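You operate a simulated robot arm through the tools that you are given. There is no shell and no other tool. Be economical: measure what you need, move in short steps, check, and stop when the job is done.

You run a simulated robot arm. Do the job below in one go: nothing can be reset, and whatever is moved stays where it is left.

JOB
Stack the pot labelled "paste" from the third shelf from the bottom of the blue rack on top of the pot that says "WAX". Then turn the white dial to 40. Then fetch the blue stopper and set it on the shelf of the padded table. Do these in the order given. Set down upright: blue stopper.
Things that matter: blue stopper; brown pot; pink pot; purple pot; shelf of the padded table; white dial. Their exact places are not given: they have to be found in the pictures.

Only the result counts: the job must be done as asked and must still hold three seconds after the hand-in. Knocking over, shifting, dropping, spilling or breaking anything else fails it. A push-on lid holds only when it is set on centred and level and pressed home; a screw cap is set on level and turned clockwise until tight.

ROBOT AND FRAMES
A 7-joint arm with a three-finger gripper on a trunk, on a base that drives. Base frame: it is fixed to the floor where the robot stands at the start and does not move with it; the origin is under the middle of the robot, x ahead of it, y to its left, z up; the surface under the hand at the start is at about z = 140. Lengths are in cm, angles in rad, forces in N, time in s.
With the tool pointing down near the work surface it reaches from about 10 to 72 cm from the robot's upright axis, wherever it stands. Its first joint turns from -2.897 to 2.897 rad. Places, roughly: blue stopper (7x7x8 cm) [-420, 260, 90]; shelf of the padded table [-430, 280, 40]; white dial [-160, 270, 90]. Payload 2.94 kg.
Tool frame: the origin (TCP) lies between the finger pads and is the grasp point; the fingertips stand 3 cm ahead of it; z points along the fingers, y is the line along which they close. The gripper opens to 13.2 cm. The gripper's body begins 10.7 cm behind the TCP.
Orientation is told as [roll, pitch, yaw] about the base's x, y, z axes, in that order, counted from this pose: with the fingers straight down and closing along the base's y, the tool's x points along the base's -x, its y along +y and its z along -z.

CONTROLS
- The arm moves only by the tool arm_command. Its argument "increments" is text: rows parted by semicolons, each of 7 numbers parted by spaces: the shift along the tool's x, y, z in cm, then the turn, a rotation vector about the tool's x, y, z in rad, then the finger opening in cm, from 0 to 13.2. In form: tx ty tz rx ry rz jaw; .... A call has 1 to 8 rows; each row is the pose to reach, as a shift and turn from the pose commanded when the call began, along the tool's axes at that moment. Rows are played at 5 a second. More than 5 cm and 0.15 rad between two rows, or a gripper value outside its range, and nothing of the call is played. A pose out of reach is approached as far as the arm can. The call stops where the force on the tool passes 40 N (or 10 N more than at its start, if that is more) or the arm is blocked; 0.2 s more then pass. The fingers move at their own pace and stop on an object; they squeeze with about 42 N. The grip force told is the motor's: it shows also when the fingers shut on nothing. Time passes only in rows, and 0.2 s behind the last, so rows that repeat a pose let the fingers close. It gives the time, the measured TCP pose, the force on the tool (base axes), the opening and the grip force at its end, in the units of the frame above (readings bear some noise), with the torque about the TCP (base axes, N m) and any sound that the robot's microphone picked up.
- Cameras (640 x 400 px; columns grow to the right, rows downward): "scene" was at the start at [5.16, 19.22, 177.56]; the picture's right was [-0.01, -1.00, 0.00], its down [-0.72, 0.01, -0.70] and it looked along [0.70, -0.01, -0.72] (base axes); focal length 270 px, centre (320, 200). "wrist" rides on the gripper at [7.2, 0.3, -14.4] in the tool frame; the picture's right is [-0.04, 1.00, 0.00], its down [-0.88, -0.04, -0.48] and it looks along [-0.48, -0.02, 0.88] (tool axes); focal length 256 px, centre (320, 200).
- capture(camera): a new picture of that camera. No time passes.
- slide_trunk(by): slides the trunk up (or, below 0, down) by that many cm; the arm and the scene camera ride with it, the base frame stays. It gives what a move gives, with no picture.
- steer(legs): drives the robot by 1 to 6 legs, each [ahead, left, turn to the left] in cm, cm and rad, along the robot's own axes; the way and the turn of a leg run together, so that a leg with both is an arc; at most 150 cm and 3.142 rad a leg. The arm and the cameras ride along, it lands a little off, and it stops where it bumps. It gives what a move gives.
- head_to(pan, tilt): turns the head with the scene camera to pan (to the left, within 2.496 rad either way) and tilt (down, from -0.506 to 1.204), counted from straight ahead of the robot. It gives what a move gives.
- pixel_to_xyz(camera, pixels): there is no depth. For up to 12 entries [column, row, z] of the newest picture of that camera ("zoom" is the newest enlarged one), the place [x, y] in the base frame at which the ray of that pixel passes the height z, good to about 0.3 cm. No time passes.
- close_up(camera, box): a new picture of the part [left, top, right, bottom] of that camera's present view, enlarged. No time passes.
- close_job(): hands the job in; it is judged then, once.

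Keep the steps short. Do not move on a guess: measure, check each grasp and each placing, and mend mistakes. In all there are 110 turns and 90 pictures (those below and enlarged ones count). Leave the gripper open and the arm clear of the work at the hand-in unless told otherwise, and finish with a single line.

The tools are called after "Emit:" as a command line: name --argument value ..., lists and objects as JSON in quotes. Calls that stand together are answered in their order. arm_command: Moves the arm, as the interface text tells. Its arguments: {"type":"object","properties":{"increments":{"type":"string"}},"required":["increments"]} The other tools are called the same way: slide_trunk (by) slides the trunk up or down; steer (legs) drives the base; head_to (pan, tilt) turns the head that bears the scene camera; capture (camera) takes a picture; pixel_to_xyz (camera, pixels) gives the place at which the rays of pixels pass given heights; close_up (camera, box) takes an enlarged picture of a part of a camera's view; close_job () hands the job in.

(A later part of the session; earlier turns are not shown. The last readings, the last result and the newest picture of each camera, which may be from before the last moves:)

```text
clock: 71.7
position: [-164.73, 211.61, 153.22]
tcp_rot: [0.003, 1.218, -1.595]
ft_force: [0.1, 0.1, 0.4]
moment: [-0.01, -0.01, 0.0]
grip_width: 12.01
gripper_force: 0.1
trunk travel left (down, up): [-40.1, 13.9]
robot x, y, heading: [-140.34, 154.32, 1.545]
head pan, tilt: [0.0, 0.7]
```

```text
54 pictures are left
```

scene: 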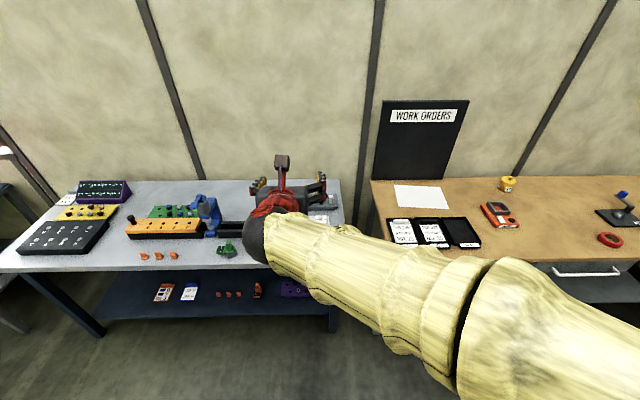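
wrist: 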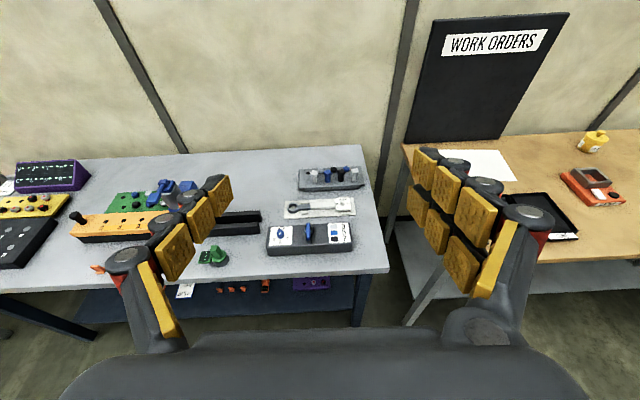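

Emit:
close_up --camera "wrist" --box '[260, 155, 380, 260]'

Emit:
close_up --camera "wrist" --box '[275, 190, 365, 225]'

```text
3.81 times, centred on (320, 208) of wrist
```

zoom: 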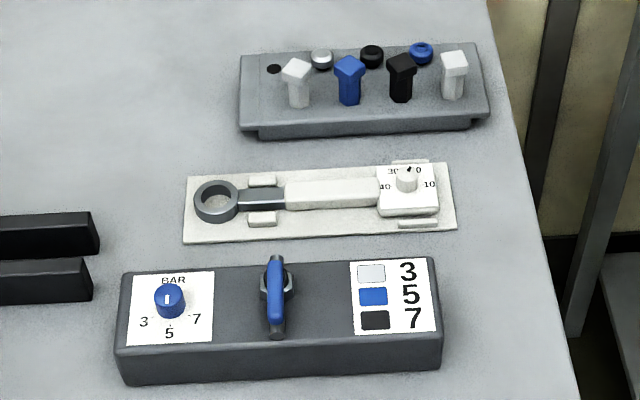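

```text
7.11 times, centred on (320, 208) of wrist
```

zoom: 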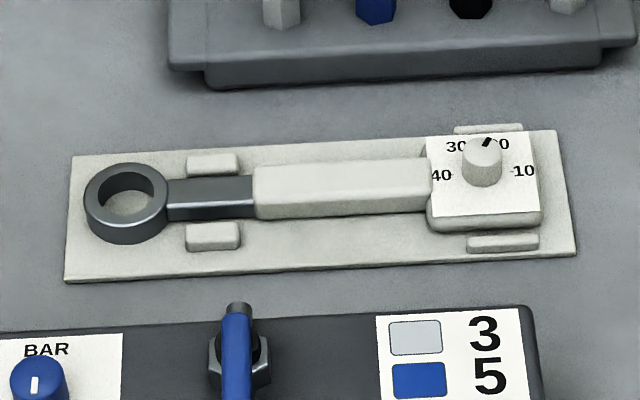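

White dial on the torque wrench. Query its rough position, and turn the tool to point down.

Emit:
pixel_to_xyz --camera "zoom" --pixels '[[482, 145, 90], [482, 145, 94], [482, 180, 90], [64, 282, 87], [577, 252, 87]]'

Emit:
arm_command --increments "0 0 0 0 -0.15 0 12;0 0 0 0 -0.3 0 12;0 0 0 0 -0.45 0 12;0 0 0 0 -0.6 0 12;0 0 0 0 -0.75 0 12;0 0 0 0 -0.9 0 12;0 0 0 0 -1.05 0 12;0 0 0 0 -1.2 0 12"

Emit:
arm_command --increments "0 0 0 0 -0.02 0.15 12;0 0 0 0 -0.02 0.3 12;0 0 0 0 -0.02 0.45 12;0 0 0 0 -0.02 0.6 12;0 0 0 0 -0.02 0.75 12;0 0 0 0 -0.02 0.9 12;0 0 0 0 -0.02 1.05 12;0 0 0 0 -0.02 1.2 12"

Emit:
arm_command --increments "0 0 0 0 0 0.15 12;0 0 0 0 0 0.3 12;0 0 0 0 0 0.45 12;0 0 0 0 0 0.6 12;0 0 0 0 0 0.75 12;0 0 0 0 0 0.9 12;0 0 0 0 0 1.05 12;0 0 0 0 0 1.2 12"

```text
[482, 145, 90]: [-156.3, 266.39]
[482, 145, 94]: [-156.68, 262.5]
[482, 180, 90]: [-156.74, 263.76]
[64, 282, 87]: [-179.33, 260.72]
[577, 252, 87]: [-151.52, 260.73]
```

```text
clock: 73.5
position: [-165.03, 211.85, 152.97]
tcp_rot: [0.0, 0.016, -1.594]
ft_force: [0.1, 1.6, 0.1]
moment: [-0.08, 0.01, -0.04]
grip_width: 12.0
gripper_force: 0.0
trunk travel left (down, up): [-40.1, 13.9]
robot x, y, heading: [-140.2, 154.49, 1.545]
head pan, tilt: [0.0, 0.7]
```

```text
refused: row 1 steps farther than a row can; nothing moved
```

```text
clock: 75.3
position: [-164.68, 211.6, 153.16]
tcp_rot: [-0.019, 0.009, -2.798]
ft_force: [1.1, 0.7, -0.2]
moment: [0.02, 0.01, 0.0]
grip_width: 12.01
gripper_force: 0.1
trunk travel left (down, up): [-40.1, 13.9]
robot x, y, heading: [-140.16, 154.35, 1.548]
head pan, tilt: [0.0, 0.7]
```

Emit:
arm_command --increments "0 0 0 0 0 0.15 12;0 0 0 0 0 0.3 12;0 0 0 0 0 0.45 12;0 0 0 0 0 0.6 12;0 0 0 0 0 0.75 12;0 0 0 0 0 0.9 12;0 0 0 0 0 1.05 12;0 0 0 0 0 1.2 12"

Emit:
arm_command --increments "0 0 0 0 0 0.15 12;0 0 0 0 0 0.3 12;0 0 0 0 0 0.45 12;0 0 0 0 0 0.6 12;0 0 0 0 0 0.72 12"

```text
clock: 77.1
position: [-164.91, 211.51, 153.21]
tcp_rot: [-0.014, -0.015, 2.286]
ft_force: [0.4, 0.0, -1.0]
moment: [0.02, -0.01, 0.03]
grip_width: 11.99
gripper_force: 0.2
trunk travel left (down, up): [-40.1, 13.9]
robot x, y, heading: [-140.53, 154.05, 1.545]
head pan, tilt: [0.0, 0.7]
```

```text
clock: 78.3
position: [-164.8, 211.56, 153.35]
tcp_rot: [0.0, -0.019, 1.565]
ft_force: [-0.4, -0.2, -0.6]
moment: [0.0, 0.0, 0.01]
grip_width: 12.0
gripper_force: 0.1
trunk travel left (down, up): [-40.1, 13.9]
robot x, y, heading: [-140.3, 153.83, 1.553]
head pan, tilt: [0.0, 0.7]
```

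Fix the small tilt, then drive ahead 48 cm with the hand high.

Emit:
arm_command --increments "0 0 0 -0.019 0 0 8"

Emit:
steer --legs '[[48, 0, 0]]'

Emit:
capture --camera "wrist"

Emit:
capture --camera "scene"

```text
clock: 78.7
position: [-164.76, 211.53, 153.28]
tcp_rot: [0.018, -0.02, 1.569]
ft_force: [0.3, -0.3, -0.6]
moment: [0.02, 0.04, -0.02]
grip_width: 9.36
gripper_force: 2.2
trunk travel left (down, up): [-40.1, 13.9]
robot x, y, heading: [-140.33, 153.96, 1.546]
head pan, tilt: [0.0, 0.7]
```

```text
clock: 81.5
position: [-164.08, 258.77, 153.17]
tcp_rot: [0.018, -0.019, 1.574]
ft_force: [-0.2, 1.4, -0.5]
moment: [-0.03, 0.01, 0.02]
grip_width: 7.99
gripper_force: 0.0
trunk travel left (down, up): [-40.1, 13.9]
robot x, y, heading: [-139.32, 201.37, 1.55]
head pan, tilt: [0.0, 0.7]
```

```text
51 pictures are left
```

wrist: 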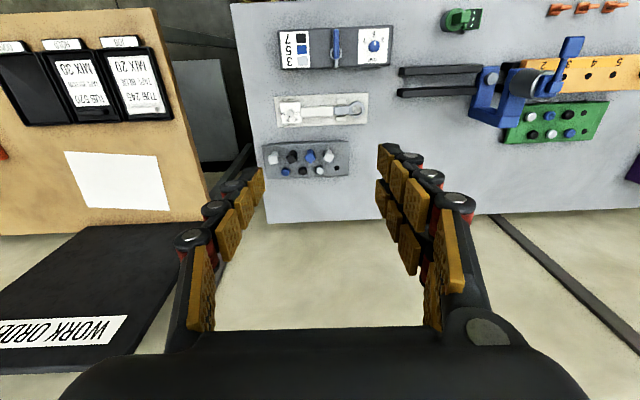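

```text
50 pictures are left
```

scene: 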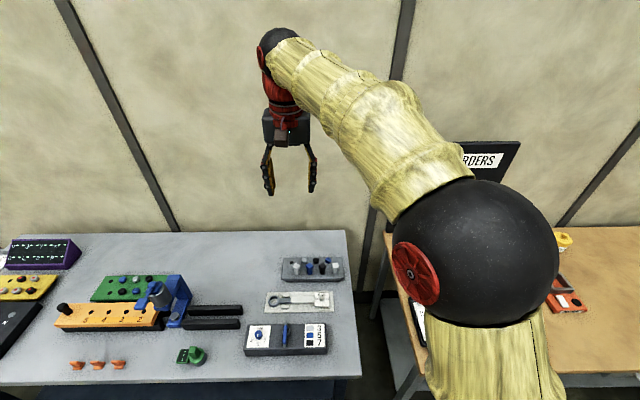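

Correct tilt, move over the dial's rough place and lower via trunk.

Emit:
arm_command --increments "-2.8 -3.5 0 0.018 0.02 0 6;-5.7 -7.0 0 0.018 0.02 0 6"

Emit:
slide_trunk --by -38

Emit:
capture --camera "wrist"

```text
clock: 82.1
position: [-157.05, 264.42, 153.27]
tcp_rot: [-0.001, 0.0, 1.573]
ft_force: [0.9, 0.1, 0.4]
moment: [-0.02, 0.01, 0.0]
grip_width: 5.99
gripper_force: 0.0
trunk travel left (down, up): [-40.1, 13.9]
robot x, y, heading: [-139.4, 201.28, 1.557]
head pan, tilt: [0.0, 0.7]
```

```text
clock: 85.8
position: [-157.03, 264.34, 115.34]
tcp_rot: [-0.001, 0.002, 1.572]
ft_force: [0.6, 0.2, 0.1]
moment: [0.01, 0.02, 0.03]
grip_width: 5.99
gripper_force: 0.1
trunk travel left (down, up): [-2.1, 51.9]
robot x, y, heading: [-139.35, 200.92, 1.548]
head pan, tilt: [0.0, 0.7]
```

```text
49 pictures are left
```

wrist: 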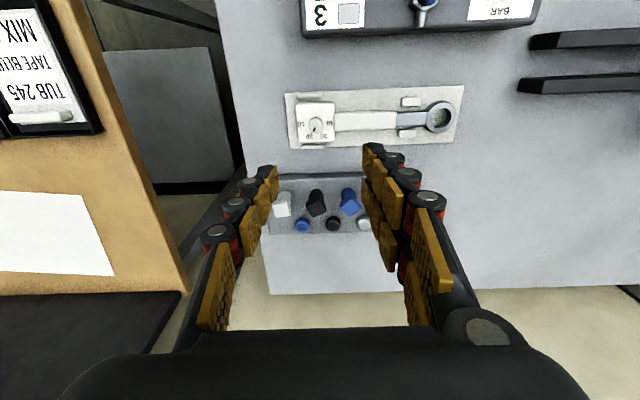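

Emit:
close_up --camera "wrist" --box '[285, 90, 365, 150]'

Emit:
pixel_to_xyz --camera "zoom" --pixels '[[245, 270, 86], [245, 270, 90], [245, 270, 94]]'

```text
6.67 times, centred on (325, 120) of wrist
```

zoom: 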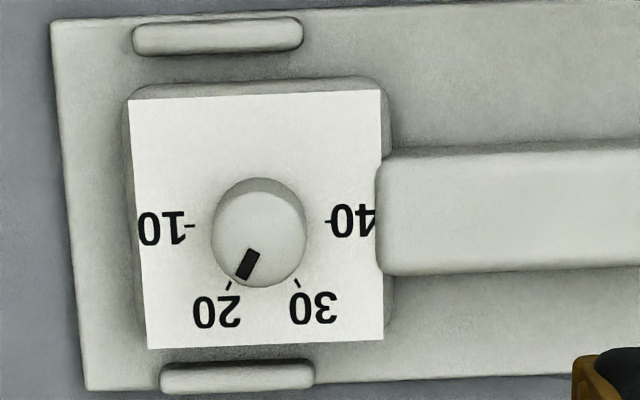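

```text
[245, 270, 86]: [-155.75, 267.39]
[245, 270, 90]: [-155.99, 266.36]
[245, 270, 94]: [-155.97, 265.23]
```

Emit:
pixel_to_xyz --camera "zoom" --pixels '[[259, 238, 88], [259, 238, 90], [259, 238, 92], [261, 223, 88], [261, 223, 90], [213, 238, 91], [306, 238, 91], [330, 222, 89], [190, 224, 89], [128, 100, 88], [148, 348, 88]]'

```text
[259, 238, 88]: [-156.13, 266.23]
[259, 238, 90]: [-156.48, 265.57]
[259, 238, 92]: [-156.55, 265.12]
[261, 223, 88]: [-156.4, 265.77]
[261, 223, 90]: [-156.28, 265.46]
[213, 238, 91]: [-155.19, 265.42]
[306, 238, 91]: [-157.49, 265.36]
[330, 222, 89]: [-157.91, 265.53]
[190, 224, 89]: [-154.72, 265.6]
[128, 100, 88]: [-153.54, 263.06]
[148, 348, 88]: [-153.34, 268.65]
```

Dial now points at 20; marks are 60° apart, so it needs 120° counter-clockwise. The knob is ≈2.3 cm wide at (-156.4, 265.4), top ≈91. Centre above it and lower to tips z≈95.

Emit:
arm_command --increments "-1.05 -0.6 4.5 0 0 0 5;-1.05 -0.6 9 0 0 0 5;-1.05 -0.6 13.5 0 0 0 5;-1.05 -0.6 17 0 0 0 5"

Emit:
capture --camera "wrist"

Emit:
close_up --camera "scene" --box '[220, 230, 380, 370]'

```text
clock: 86.8
position: [-156.42, 265.44, 98.4]
tcp_rot: [0.002, 0.0, 1.571]
ft_force: [-0.4, 0.8, 1.5]
moment: [-0.01, -0.03, -0.03]
grip_width: 4.96
gripper_force: 0.1
trunk travel left (down, up): [-2.1, 51.9]
robot x, y, heading: [-139.35, 201.41, 1.554]
head pan, tilt: [0.0, 0.7]
```

```text
47 pictures are left
```

wrist: 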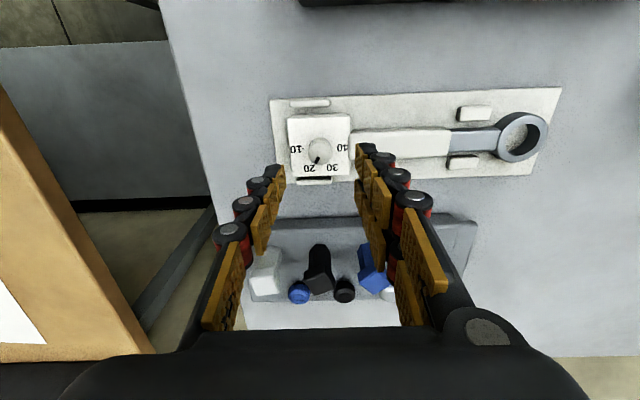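

```text
2.86 times, centred on (300, 300) of scene
```

zoom: 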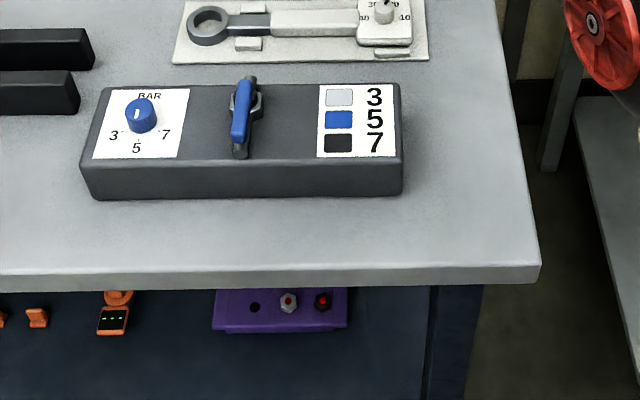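

Emit:
close_up --camera "scene" --box '[270, 160, 370, 250]'

Emit:
pixel_to_xyz --camera "wrist" --pixels '[[319, 149, 89], [319, 151, 91], [319, 151, 92], [319, 115, 88]]'

```text
4.44 times, centred on (320, 205) of scene
```

zoom: 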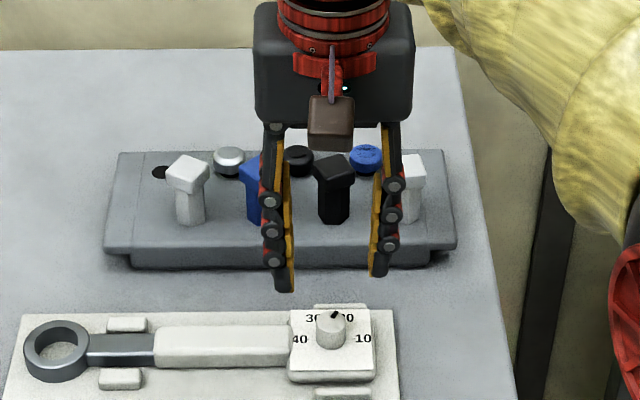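

```text
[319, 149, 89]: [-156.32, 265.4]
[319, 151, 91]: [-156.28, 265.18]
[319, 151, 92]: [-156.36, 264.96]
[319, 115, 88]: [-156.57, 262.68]
```

Aligned within 2 mm. Descend slowly to TCP z≈93.3.

Emit:
arm_command --increments "0.15 0 2 0 0 0 4.6;0.15 0 3.5 0 0 0 4.6;0.15 0 4.3 0 0 0 4.6;0.15 0 4.8 0 0 0 4.6;0.15 0 5.2 0 0 0 4.6"

Emit:
close_up --camera "scene" --box '[290, 200, 370, 250]'

Emit:
close_up --camera "wrist" --box '[220, 90, 420, 215]'

```text
clock: 88.0
position: [-156.32, 265.17, 93.14]
tcp_rot: [0.0, 0.001, 1.573]
ft_force: [0.5, -0.1, -0.2]
moment: [0.01, -0.02, -0.04]
grip_width: 4.61
gripper_force: 0.0
trunk travel left (down, up): [-2.1, 51.9]
robot x, y, heading: [-139.51, 201.22, 1.546]
head pan, tilt: [0.0, 0.7]
```

```text
8.00 times, centred on (330, 225) of scene
```

zoom: 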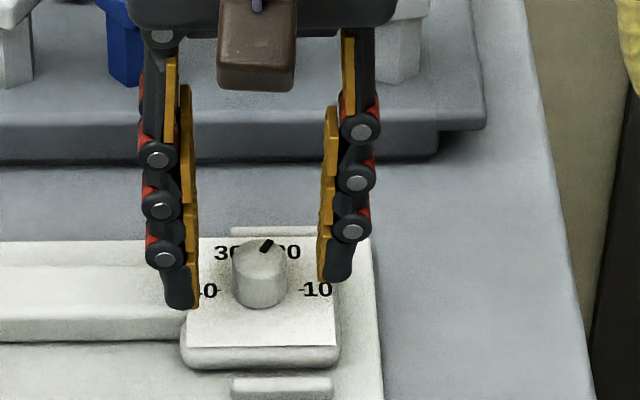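

```text
3.20 times, centred on (320, 152) of wrist
```

zoom: 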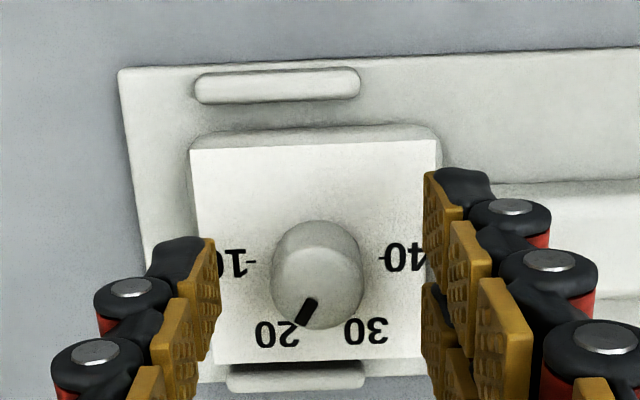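

Fingertips straddle the knob at about two-thirds depth. Close on it.

Emit:
arm_command --increments "0 0 0 0 0 0 3;0 0 0 0 0 0 2.2;0 0 0 0 0 0 1.8;0 0 0 0 0 0 1.6;0 0 0 0 0 0 1.6"

Emit:
close_up --camera "wrist" --box '[220, 90, 420, 215]'

```text
clock: 89.2
position: [-156.35, 265.21, 93.15]
tcp_rot: [0.001, 0.0, 1.572]
ft_force: [0.1, -0.4, -0.6]
moment: [0.0, -0.02, 0.03]
grip_width: 1.61
gripper_force: 0.0
trunk travel left (down, up): [-2.1, 51.9]
robot x, y, heading: [-139.25, 201.08, 1.55]
head pan, tilt: [0.0, 0.7]
```

```text
3.20 times, centred on (320, 152) of wrist
```

zoom: 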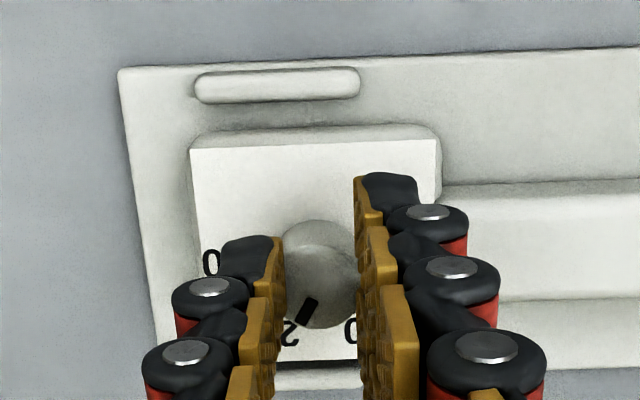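

No contact force yet; close further.

Emit:
arm_command --increments "0 0 0 0 0 0 1.2;0 0 0 0 0 0 0.8;0 0 0 0 0 0 0.5;0 0 0 0 0 0 0.5"

Emit:
close_up --camera "wrist" --box '[220, 90, 420, 215]'

Emit:
close_up --camera "scene" --box '[290, 200, 370, 250]'

```text
clock: 90.2
position: [-156.37, 265.2, 93.14]
tcp_rot: [-0.001, -0.001, 1.573]
ft_force: [-0.1, -0.3, -0.7]
moment: [-0.01, 0.0, 0.05]
grip_width: 0.51
gripper_force: 0.0
trunk travel left (down, up): [-2.1, 51.9]
robot x, y, heading: [-139.07, 201.48, 1.554]
head pan, tilt: [0.0, 0.7]
```

```text
3.20 times, centred on (320, 152) of wrist
```

zoom: 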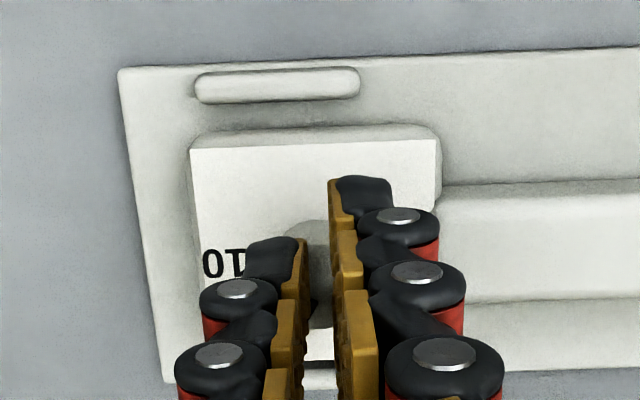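

```text
8.00 times, centred on (330, 225) of scene
```

zoom: 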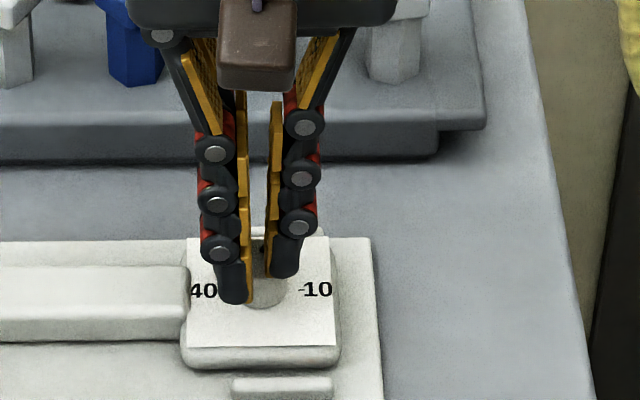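

The tips are still above the knob, so its top is lower than thought. Open, lower 1.2 cm in small steps, recheck.

Emit:
arm_command --increments "-0.2 0 0 0 0 0 2;-0.2 0 0 0 0 0 3.5;-0.2 0 0 0 0 0 4.4;-0.2 0 0.4 0 0 0 4.4;-0.2 0 0.8 0 0 0 4.4;-0.2 0 1.2 0 0 0 4.4"

Emit:
close_up --camera "scene" --box '[290, 200, 370, 250]'

Emit:
close_up --camera "wrist" --box '[220, 90, 420, 215]'

```text
clock: 91.6
position: [-156.49, 265.51, 91.91]
tcp_rot: [-0.001, -0.001, 1.571]
ft_force: [0.2, -0.2, -0.3]
moment: [-0.02, 0.01, 0.04]
grip_width: 4.38
gripper_force: 0.1
trunk travel left (down, up): [-2.1, 51.9]
robot x, y, heading: [-139.02, 201.44, 1.55]
head pan, tilt: [0.0, 0.7]
```

```text
8.00 times, centred on (330, 225) of scene
```

zoom: 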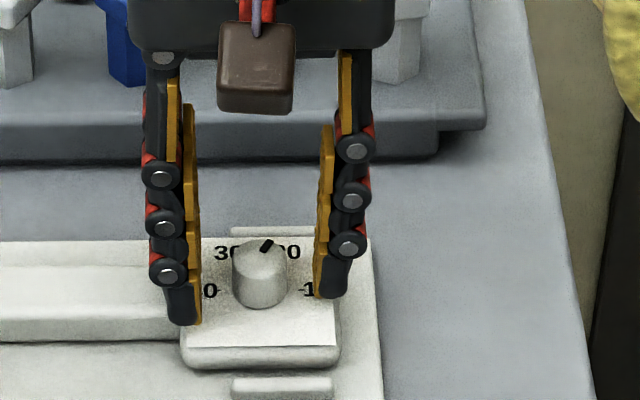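

```text
3.20 times, centred on (320, 152) of wrist
```

zoom: 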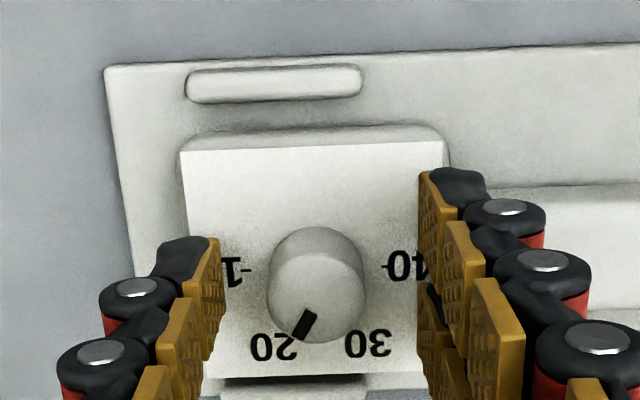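

Emit:
arm_command --increments "0 0 0 0 0 0 3.2;0 0 0 0 0 0 2.4;0 0 0 0 0 0 1.9;0 0 0 0 0 0 1.5;0 0 0 0 0 0 1.2;0 0 0 0 0 0 1.2"

Emit:
close_up --camera "wrist" --box '[220, 90, 420, 215]'

```text
clock: 93.0
position: [-156.52, 265.32, 91.9]
tcp_rot: [0.002, 0.001, 1.573]
ft_force: [2.8, 1.0, -0.5]
moment: [0.04, -0.03, 0.01]
grip_width: 2.03
gripper_force: 42.0
trunk travel left (down, up): [-2.1, 51.9]
robot x, y, heading: [-139.59, 201.07, 1.553]
head pan, tilt: [0.0, 0.7]
```

```text
3.20 times, centred on (320, 152) of wrist
```

zoom: 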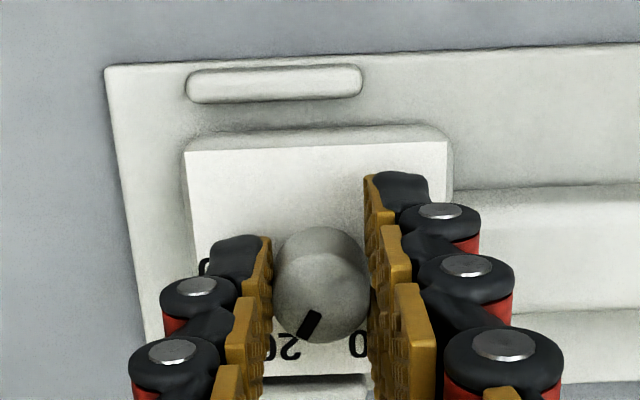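

Gripped (2.03 cm, 42 N). Turn counter-clockwise 1.05 rad and check.

Emit:
arm_command --increments "0 0 0 0 0 -0.15 1.2;0 0 0 0 0 -0.3 1.2;0 0 0 0 0 -0.45 1.2;0 0 0 0 0 -0.6 1.2;0 0 0 0 0 -0.75 1.2;0 0 0 0 0 -0.9 1.2;0 0 0 0 0 -1.05 1.2;0 0 0 0 0 -1.05 1.2"

Emit:
close_up --camera "scene" --box '[290, 200, 370, 250]'

Emit:
close_up --camera "wrist" --box '[220, 90, 420, 215]'

```text
clock: 94.8
position: [-156.44, 265.47, 91.96]
tcp_rot: [0.003, 0.0, 2.623]
ft_force: [0.5, 0.4, 0.0]
moment: [-0.01, -0.04, -0.02]
grip_width: 2.03
gripper_force: 42.0
trunk travel left (down, up): [-2.1, 51.9]
robot x, y, heading: [-139.25, 201.58, 1.551]
head pan, tilt: [0.0, 0.7]
```

```text
8.00 times, centred on (330, 225) of scene
```

zoom: 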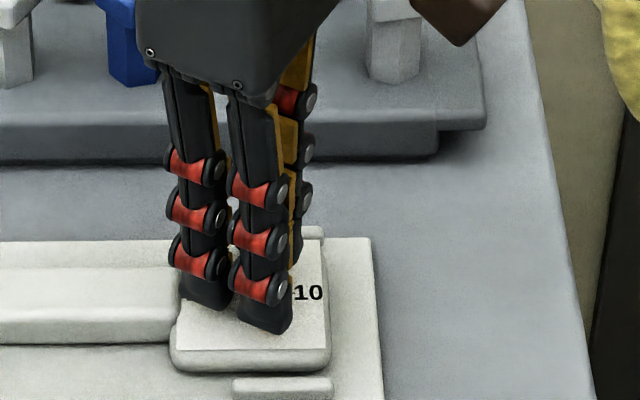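

```text
3.20 times, centred on (320, 152) of wrist
```

zoom: 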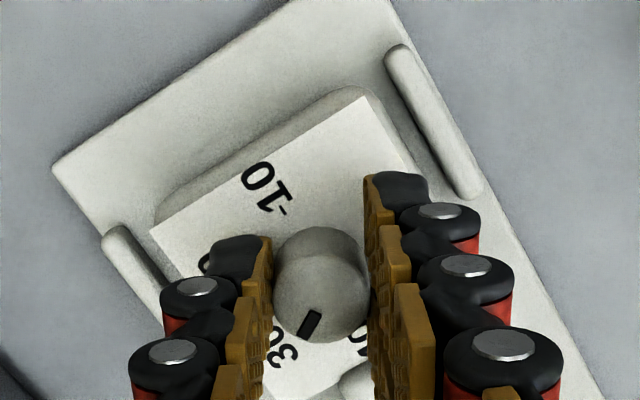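

The dial follows the hand (now ≈30). Turn the remaining 1.04 rad.

Emit:
arm_command --increments "0 0 0 0 0 -0.15 1.2;0 0 0 0 0 -0.3 1.2;0 0 0 0 0 -0.45 1.2;0 0 0 0 0 -0.6 1.2;0 0 0 0 0 -0.75 1.2;0 0 0 0 0 -0.9 1.2;0 0 0 0 0 -1.04 1.2;0 0 0 0 0 -1.04 1.2"

Emit:
close_up --camera "wrist" --box '[220, 90, 420, 215]'

```text
clock: 96.6
position: [-156.38, 265.55, 92.03]
tcp_rot: [0.002, -0.001, -2.622]
ft_force: [1.2, -0.1, -0.1]
moment: [0.07, -0.11, 0.03]
grip_width: 2.04
gripper_force: 42.6
trunk travel left (down, up): [-2.1, 51.9]
robot x, y, heading: [-139.35, 201.24, 1.553]
head pan, tilt: [0.0, 0.7]
```

```text
3.20 times, centred on (320, 152) of wrist
```

zoom: 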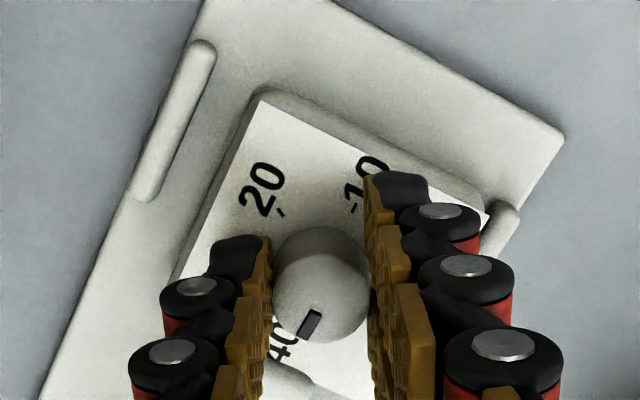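

Pointer is at about 40. Release, rise a little and view.

Emit:
arm_command --increments "0 0 0 0 0 0 2.4;0 0 0 0 0 0 3.4;0 0 0 0 0 0 4.4;0 0 0 0 0 0 4.8;0 0 -4 0 0 0 4.8;0 0 -8 0 0 0 4.8"

Emit:
close_up --camera "wrist" --box '[260, 90, 380, 190]'

Emit:
close_up --camera "scene" --box '[300, 215, 360, 250]'

```text
clock: 98.0
position: [-156.56, 265.43, 100.03]
tcp_rot: [0.0, -0.001, -2.622]
ft_force: [-0.7, 0.6, -0.5]
moment: [0.02, 0.01, 0.01]
grip_width: 4.8
gripper_force: 0.0
trunk travel left (down, up): [-2.1, 51.9]
robot x, y, heading: [-139.29, 201.07, 1.552]
head pan, tilt: [0.0, 0.7]
```

```text
4.00 times, centred on (320, 140) of wrist
```

zoom: 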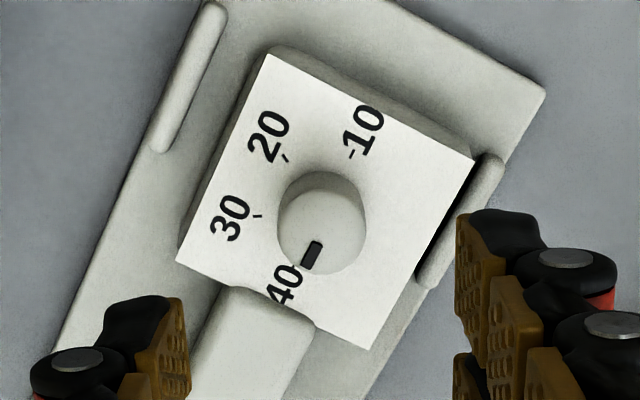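

```text
10.67 times, centred on (330, 232) of scene
```

zoom: 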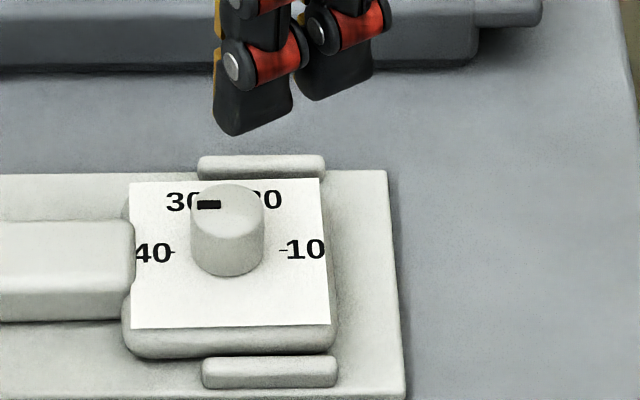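

Looks very near 40; one tight zoom to check the angle.

Emit:
close_up --camera "wrist" --box '[305, 105, 365, 165]'

Emit:
close_up --camera "scene" --box '[310, 228, 334, 243]'

```text
6.67 times, centred on (335, 135) of wrist
```

zoom: 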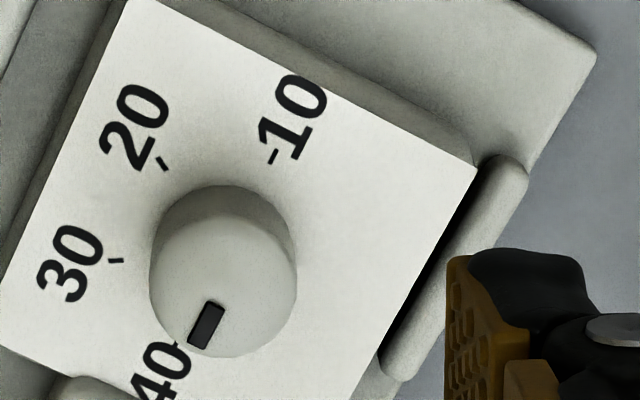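

```text
16.00 times, centred on (322, 236) of scene
```

zoom: 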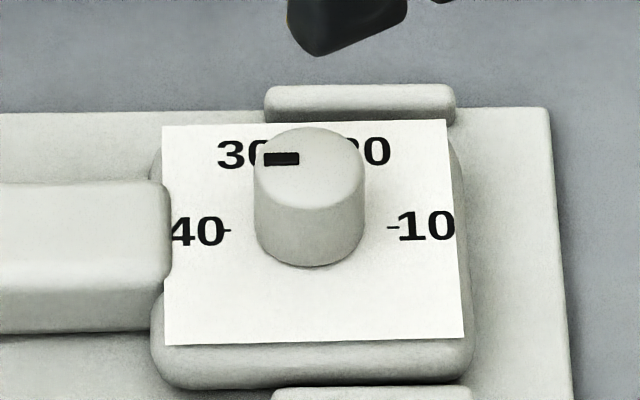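

Emit:
pixel_to_xyz --camera "zoom" --pixels '[[264, 160, 89.5], [299, 158.5, 89.5], [228, 230, 87.5], [391, 227, 87.5], [165, 345, 87.5], [464, 337, 87.5], [163, 127, 87.5], [446, 119, 87.5]]'

Emit:
pixel_to_xyz --camera "wrist" --pixels '[[336.9, 150.5, 89.5], [334.75, 157.1, 89.5], [330.8, 156.8, 87.5], [345.8, 128.6, 87.5], [321.8, 143.7, 87.5], [329.3, 129, 87.5]]'

```text
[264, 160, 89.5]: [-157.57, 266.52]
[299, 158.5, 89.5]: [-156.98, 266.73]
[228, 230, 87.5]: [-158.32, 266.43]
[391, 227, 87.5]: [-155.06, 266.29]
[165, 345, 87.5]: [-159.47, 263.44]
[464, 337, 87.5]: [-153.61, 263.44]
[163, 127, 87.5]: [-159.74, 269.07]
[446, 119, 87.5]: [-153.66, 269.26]
```

```text
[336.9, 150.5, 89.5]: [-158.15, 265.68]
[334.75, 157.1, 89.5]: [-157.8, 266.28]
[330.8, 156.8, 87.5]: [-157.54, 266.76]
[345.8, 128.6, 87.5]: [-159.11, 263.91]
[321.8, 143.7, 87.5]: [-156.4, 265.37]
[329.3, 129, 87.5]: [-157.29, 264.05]
```

Pointer is ~3° past 40 (it started slightly past 20). Regrip and turn back 0.06 rad.

Emit:
arm_command --increments "0 0 4 0 0 0 4.6;0 0 8 0 0 0 4.6;0 0 8 0 0 0 3;0 0 8 0 0 0 2.2;0 0 8 0 0 0 1.6;0 0 8 0 0 0 1.4;0 0 8 0 0 0.06 1.4;0 0 8 0 0 0.06 1.4"

Emit:
arm_command --increments "0 0 0 0 0 0 2.4;0 0 0 0 0 0 3.4;0 0 0 0 0 0 4.4;0 0 0 0 0 0 4.8;0 0 -4 0 0 0 4.8;0 0 -8 0 0 0 4.8"

Emit:
close_up --camera "wrist" --box '[305, 105, 365, 165]'

Emit:
close_up --camera "scene" --box '[310, 228, 334, 243]'

```text
clock: 99.8
position: [-156.48, 265.42, 91.79]
tcp_rot: [0.001, 0.001, -2.681]
ft_force: [-0.4, 0.6, 0.5]
moment: [-0.01, -0.16, 0.04]
grip_width: 2.04
gripper_force: 42.1
trunk travel left (down, up): [-2.1, 51.9]
robot x, y, heading: [-139.67, 201.21, 1.555]
head pan, tilt: [0.0, 0.7]
```

```text
clock: 101.2
position: [-156.43, 265.57, 99.99]
tcp_rot: [0.0, -0.001, -2.68]
ft_force: [-0.6, -0.5, -0.6]
moment: [0.03, -0.01, 0.01]
grip_width: 4.83
gripper_force: 0.1
trunk travel left (down, up): [-2.1, 51.9]
robot x, y, heading: [-139.42, 200.96, 1.553]
head pan, tilt: [0.0, 0.7]
```

```text
6.67 times, centred on (335, 135) of wrist
```

zoom: 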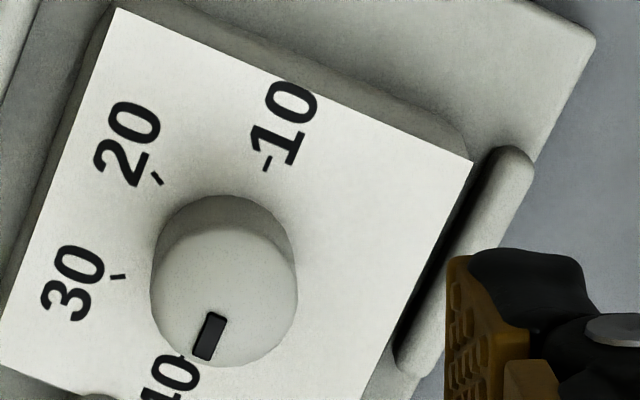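

```text
16.00 times, centred on (322, 236) of scene
```

zoom: 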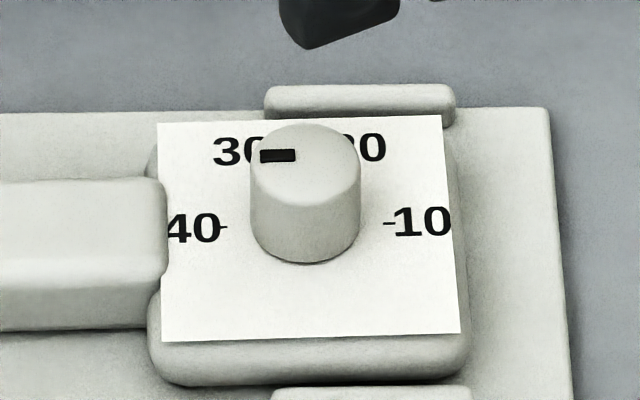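

The pointer matches the 40 mark. Raise, back off and look to the left.

Emit:
slide_trunk --by 30

Emit:
steer --legs '[[-50, 0, 0]]'

Emit:
head_to --pan 1.2 --tilt 0.4

Emit:
capture --camera "scene"

```text
clock: 104.2
position: [-156.53, 265.68, 130.03]
tcp_rot: [0.001, -0.001, -2.682]
ft_force: [-0.4, 0.2, -0.2]
moment: [-0.01, 0.01, -0.02]
grip_width: 4.81
gripper_force: 0.1
trunk travel left (down, up): [-32.1, 21.9]
robot x, y, heading: [-139.47, 201.71, 1.549]
head pan, tilt: [0.0, 0.7]
```

```text
clock: 107.1
position: [-157.37, 215.05, 129.97]
tcp_rot: [0.002, 0.0, -2.679]
ft_force: [-0.1, -0.3, 0.4]
moment: [0.01, 0.02, 0.0]
grip_width: 4.84
gripper_force: 0.1
trunk travel left (down, up): [-32.1, 21.9]
robot x, y, heading: [-140.25, 150.29, 1.554]
head pan, tilt: [0.0, 0.7]
```

```text
clock: 108.5
position: [-157.49, 215.02, 130.08]
tcp_rot: [0.002, 0.0, -2.681]
ft_force: [0.5, 0.2, 0.0]
moment: [0.02, 0.0, -0.01]
grip_width: 4.81
gripper_force: 0.1
trunk travel left (down, up): [-32.1, 21.9]
robot x, y, heading: [-140.23, 150.65, 1.554]
head pan, tilt: [1.201, 0.4]
```

```text
27 pictures are left
```

scene: 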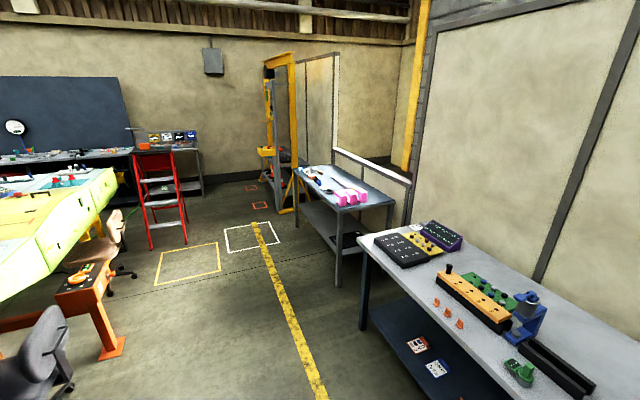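

Emit:
pixel_to_xyz --camera "scene" --pixels '[[70, 395, 0], [120, 355, 0], [115, 292, 0], [338, 286, 0], [322, 398, 0], [338, 207, 90], [300, 175, 90], [394, 200, 90]]'

```text
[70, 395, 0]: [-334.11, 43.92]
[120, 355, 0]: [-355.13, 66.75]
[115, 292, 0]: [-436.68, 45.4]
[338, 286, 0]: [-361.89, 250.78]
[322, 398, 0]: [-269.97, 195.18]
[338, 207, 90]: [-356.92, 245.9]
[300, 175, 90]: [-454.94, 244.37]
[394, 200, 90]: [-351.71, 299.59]
```

The way at y≈150 is clear. Strafe left 265 cm.

Emit:
steer --legs '[[0, 135, 0], [0, 130, 0]]'

Emit:
head_to --pan 0 --tilt 0.6

Emit:
capture --camera "scene"

```text
clock: 121.5
position: [-424.57, 218.63, 129.96]
tcp_rot: [-0.001, 0.0, -2.675]
ft_force: [0.0, -0.3, 0.5]
moment: [-0.01, -0.02, 0.02]
grip_width: 4.8
gripper_force: 0.1
trunk travel left (down, up): [-32.1, 21.9]
robot x, y, heading: [-406.98, 154.26, 1.554]
head pan, tilt: [1.201, 0.4]
```

```text
clock: 122.9
position: [-424.58, 218.6, 130.05]
tcp_rot: [0.001, 0.0, -2.675]
ft_force: [0.3, 0.0, 0.5]
moment: [-0.02, 0.01, -0.01]
grip_width: 4.82
gripper_force: 0.1
trunk travel left (down, up): [-32.1, 21.9]
robot x, y, heading: [-407.33, 154.39, 1.559]
head pan, tilt: [0.0, 0.6]
```

```text
26 pictures are left
```

scene: 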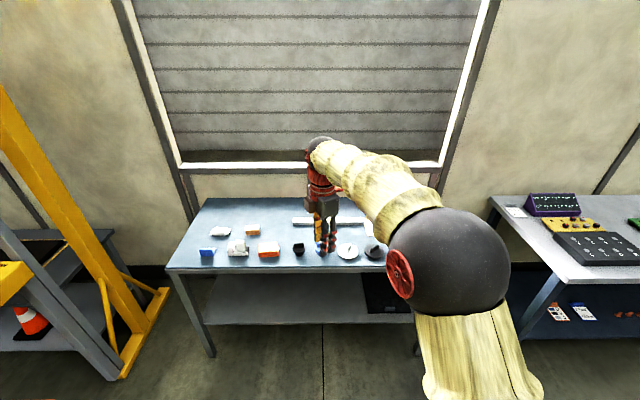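

Emit:
close_up --camera "scene" --box '[165, 190, 425, 335]'

Emit:
capture --camera "wrist"

```text
2.46 times, centred on (295, 262) of scene
```

zoom: 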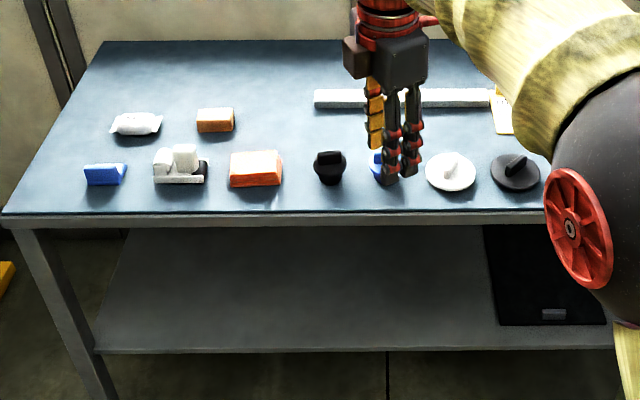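

```text
24 pictures are left
```

wrist: 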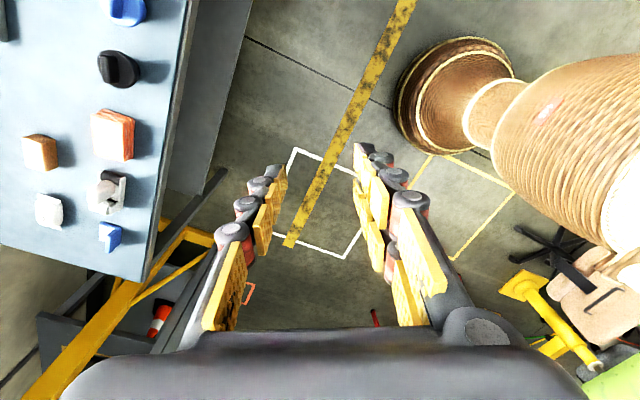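

A round blue stopper stands near x≈-420 beside black and white ones. The shelf is under the top, so I'll grasp with the hand tilted forward, camera side up, and place it the same way. Turn and tilt the hand here in free space.

Emit:
arm_command --increments "0 0 0 0 0 -0.15 4.8;0 0 0 0 0 -0.3 6;0 0 0 0 0 -0.45 8;0 0 0 0 0 -0.6 10;0 0 0 0 0 -0.75 12;0 0 0 0 0 -0.9 12;0 0 0 0 0 -1.05 12;0 0 0 0 0 -1.07 12"

Emit:
arm_command --increments "0 -4 0 0 0 0 12;0 -8 0 0 0.1 0 12;0 -8 0 0 0.25 0 12;0 -8 0 0 0.4 0 12;0 -8 0 0 0.55 0 12;0 -8 0 0 0.7 0 12;0 -8 0 0 0.85 0 12;0 -8 0 0 1.0 0 12"

Emit:
slide_trunk --by -32

```text
clock: 124.7
position: [-424.68, 218.71, 130.02]
tcp_rot: [-0.001, -0.001, -1.603]
ft_force: [0.8, 0.2, 0.3]
moment: [0.0, 0.0, -0.01]
grip_width: 11.99
gripper_force: 0.0
trunk travel left (down, up): [-32.1, 21.9]
robot x, y, heading: [-407.05, 154.35, 1.552]
head pan, tilt: [0.0, 0.6]
```

```text
clock: 126.5
position: [-432.64, 218.88, 129.98]
tcp_rot: [-0.004, 1.002, -1.607]
ft_force: [-0.3, 0.4, 0.2]
moment: [-0.05, -0.01, 0.02]
grip_width: 12.01
gripper_force: 0.0
trunk travel left (down, up): [-32.1, 21.9]
robot x, y, heading: [-407.0, 153.99, 1.558]
head pan, tilt: [0.0, 0.6]
```

```text
clock: 129.7
position: [-432.55, 218.95, 98.03]
tcp_rot: [-0.002, 0.999, -1.605]
ft_force: [-1.0, -0.5, 0.6]
moment: [0.0, 0.01, -0.05]
grip_width: 12.01
gripper_force: 0.1
trunk travel left (down, up): [-0.1, 53.9]
robot x, y, heading: [-407.06, 154.5, 1.557]
head pan, tilt: [0.0, 0.6]
```

Test reach to shelf height in free space: straight down 39 cm, then 11 more.

Emit:
arm_command --increments "-4.12 0 2.65 0 0 0 12;-8.24 0 5.29 0 0 0 12;-12.36 0 7.94 0 0 0 12;-16.48 0 10.58 0 0 0 12;-20.6 0 13.23 0 0 0 12;-24.72 0 15.88 0 0 0 12;-28.84 0 18.52 0 0 0 12;-32.8 0 21.06 0 0 0 12"

Emit:
arm_command --increments "-3.36 0 2.16 0 0 0 12;-6.73 0 4.32 0 0 0 12;-9.25 0 5.94 0 0 0 12"

Emit:
capture --camera "wrist"

```text
clock: 131.5
position: [-432.38, 219.18, 59.33]
tcp_rot: [-0.002, 1.001, -1.606]
ft_force: [-0.2, 0.1, 2.0]
moment: [-0.13, -0.02, -0.03]
grip_width: 11.98
gripper_force: 0.1
trunk travel left (down, up): [-0.1, 53.9]
robot x, y, heading: [-406.74, 154.29, 1.558]
head pan, tilt: [0.0, 0.6]
```

```text
clock: 132.3
position: [-432.63, 218.96, 48.03]
tcp_rot: [-0.001, 1.0, -1.606]
ft_force: [0.4, -0.1, 0.9]
moment: [-0.07, 0.0, 0.02]
grip_width: 12.01
gripper_force: 0.0
trunk travel left (down, up): [-0.1, 53.9]
robot x, y, heading: [-407.07, 154.34, 1.559]
head pan, tilt: [0.0, 0.6]
```

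```text
23 pictures are left
```

wrist: 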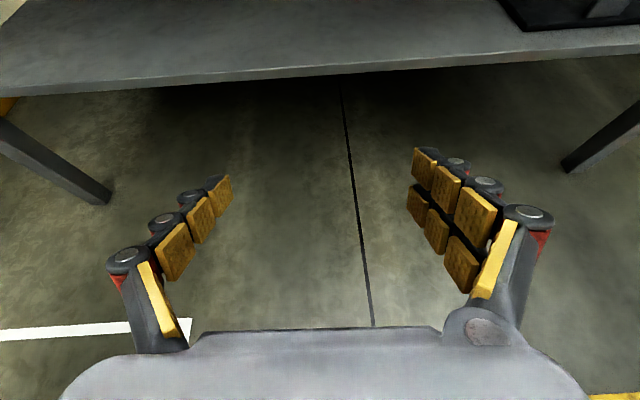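

Reach is fine. Measure the shelf's front edge from both views.

Emit:
pixel_to_xyz --camera "wrist" --pixels '[[320, 70, 36], [320, 70, 38], [320, 70, 40], [320, 70, 42]]'

Emit:
pixel_to_xyz --camera "scene" --pixels '[[323, 323, 36], [323, 323, 40], [323, 271, 88], [323, 267, 88], [323, 267, 86]]'

```text
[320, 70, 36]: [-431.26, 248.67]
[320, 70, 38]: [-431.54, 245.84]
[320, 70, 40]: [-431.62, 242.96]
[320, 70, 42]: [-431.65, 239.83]
```

```text
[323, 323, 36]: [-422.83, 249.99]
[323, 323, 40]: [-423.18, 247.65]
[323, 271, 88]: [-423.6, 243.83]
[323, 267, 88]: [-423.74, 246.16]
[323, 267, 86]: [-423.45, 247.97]
```

Shelf top ≈35, front edge y≈250. Go back up (clear of the table edge) to view the stopper.

Emit:
arm_command --increments "4.12 0 -2.65 0 0 0 12;8.24 0 -5.29 0 0 0 12;12.36 0 -7.94 0 0 0 12;16.48 0 -10.58 0 0 0 12;20.6 0 -13.23 0 0 0 12;24.72 0 -15.88 0 0 0 12;28.84 0 -18.52 0 0 0 12;32.8 0 -21.06 0 0 0 12"

Emit:
arm_command --increments "3.36 0 -2.16 0 0 0 12;6.73 0 -4.32 0 0 0 12;9.25 0 -5.94 0 0 0 12"

Emit:
slide_trunk --by 14

Emit:
capture --camera "wrist"

Emit:
capture --camera "scene"

```text
clock: 134.1
position: [-432.54, 219.02, 86.91]
tcp_rot: [0.002, 0.997, -1.604]
ft_force: [0.0, 0.8, -0.8]
moment: [0.05, 0.0, 0.01]
grip_width: 12.04
gripper_force: 0.3
trunk travel left (down, up): [-0.1, 53.9]
robot x, y, heading: [-407.02, 154.38, 1.559]
head pan, tilt: [0.0, 0.6]
```

```text
clock: 134.9
position: [-432.63, 218.91, 97.82]
tcp_rot: [0.001, 0.999, -1.604]
ft_force: [0.3, 0.2, 0.5]
moment: [-0.04, 0.02, 0.0]
grip_width: 12.01
gripper_force: 0.3
trunk travel left (down, up): [-0.1, 53.9]
robot x, y, heading: [-407.31, 154.55, 1.558]
head pan, tilt: [0.0, 0.6]
```

```text
clock: 136.5
position: [-432.68, 218.91, 111.81]
tcp_rot: [0.0, 1.0, -1.605]
ft_force: [0.2, 0.4, 0.0]
moment: [0.0, 0.01, 0.0]
grip_width: 11.99
gripper_force: 0.0
trunk travel left (down, up): [-14.1, 39.9]
robot x, y, heading: [-407.09, 154.38, 1.558]
head pan, tilt: [0.0, 0.6]
```

```text
22 pictures are left
```

wrist: 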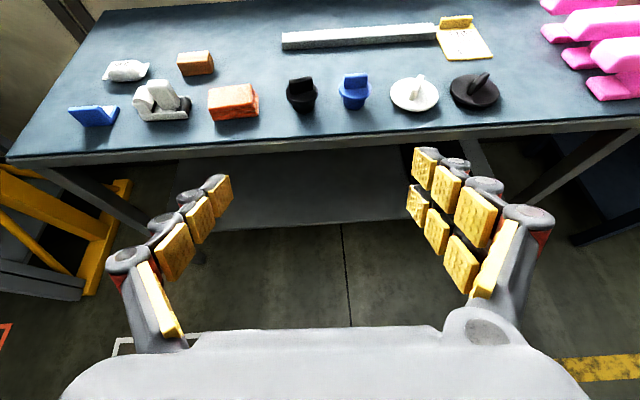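

```text
21 pictures are left
```

scene: 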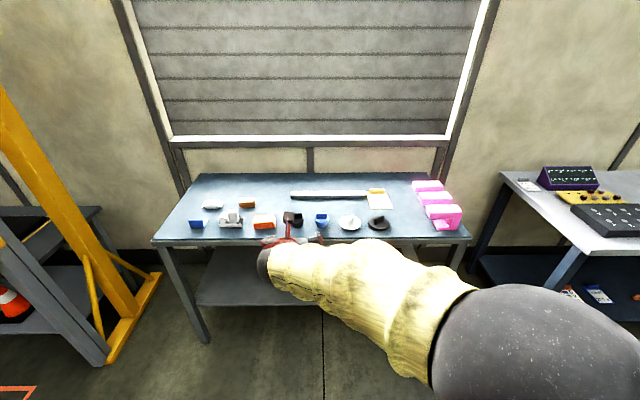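

Emit:
close_up --camera "wrist" --box '[270, 55, 450, 145]'

Emit:
close_up --camera "scene" --box '[275, 195, 395, 250]'

```text
3.56 times, centred on (360, 100) of wrist
```

zoom: 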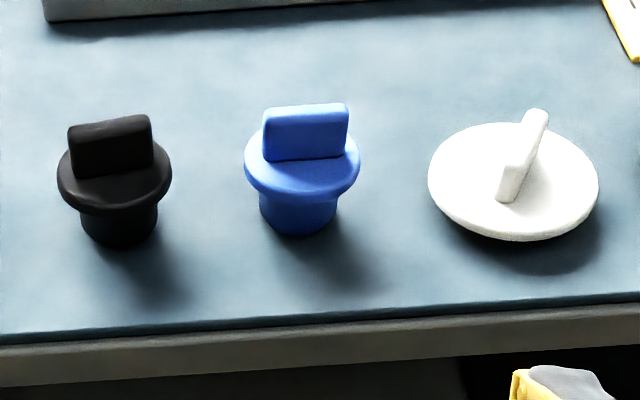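

```text
5.33 times, centred on (335, 222) of scene
```

zoom: 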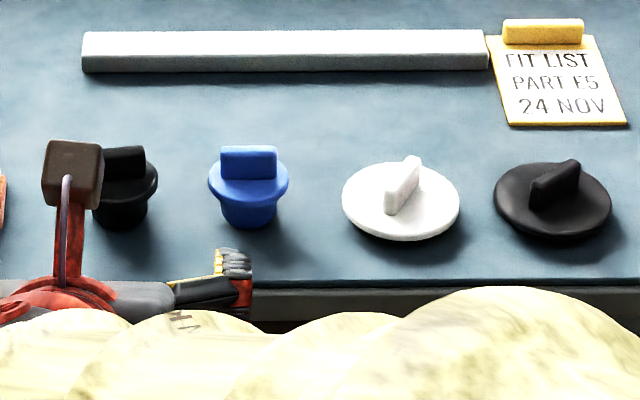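

Emit:
pixel_to_xyz --camera "wrist" --pixels '[[353.8, 110.4, 86], [353.8, 110.4, 88], [353.8, 110.4, 90], [355.8, 74.7, 94], [355.8, 74.7, 97], [343.9, 77, 96], [368, 74.7, 96]]'

Emit:
pixel_to_xyz --camera "scene" --pixels '[[321.9, 227.4, 86], [321.9, 227.4, 88], [321.9, 227.4, 90], [321.5, 213, 94], [321.5, 213, 97], [316.4, 213, 96], [326.9, 213, 96], [314, 218.6, 92], [329.2, 218.6, 92]]'

```text
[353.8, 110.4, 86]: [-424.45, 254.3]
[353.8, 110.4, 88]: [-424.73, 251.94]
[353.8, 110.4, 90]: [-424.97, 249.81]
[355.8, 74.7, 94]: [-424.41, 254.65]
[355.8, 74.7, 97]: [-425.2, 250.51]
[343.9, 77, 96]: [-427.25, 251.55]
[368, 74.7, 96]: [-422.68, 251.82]
```

```text
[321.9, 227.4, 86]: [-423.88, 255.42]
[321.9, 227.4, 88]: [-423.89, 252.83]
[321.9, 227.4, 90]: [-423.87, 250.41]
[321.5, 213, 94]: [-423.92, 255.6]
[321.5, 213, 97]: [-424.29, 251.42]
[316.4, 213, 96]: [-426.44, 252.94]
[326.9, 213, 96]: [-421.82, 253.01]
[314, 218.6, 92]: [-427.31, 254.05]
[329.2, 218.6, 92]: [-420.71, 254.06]
```

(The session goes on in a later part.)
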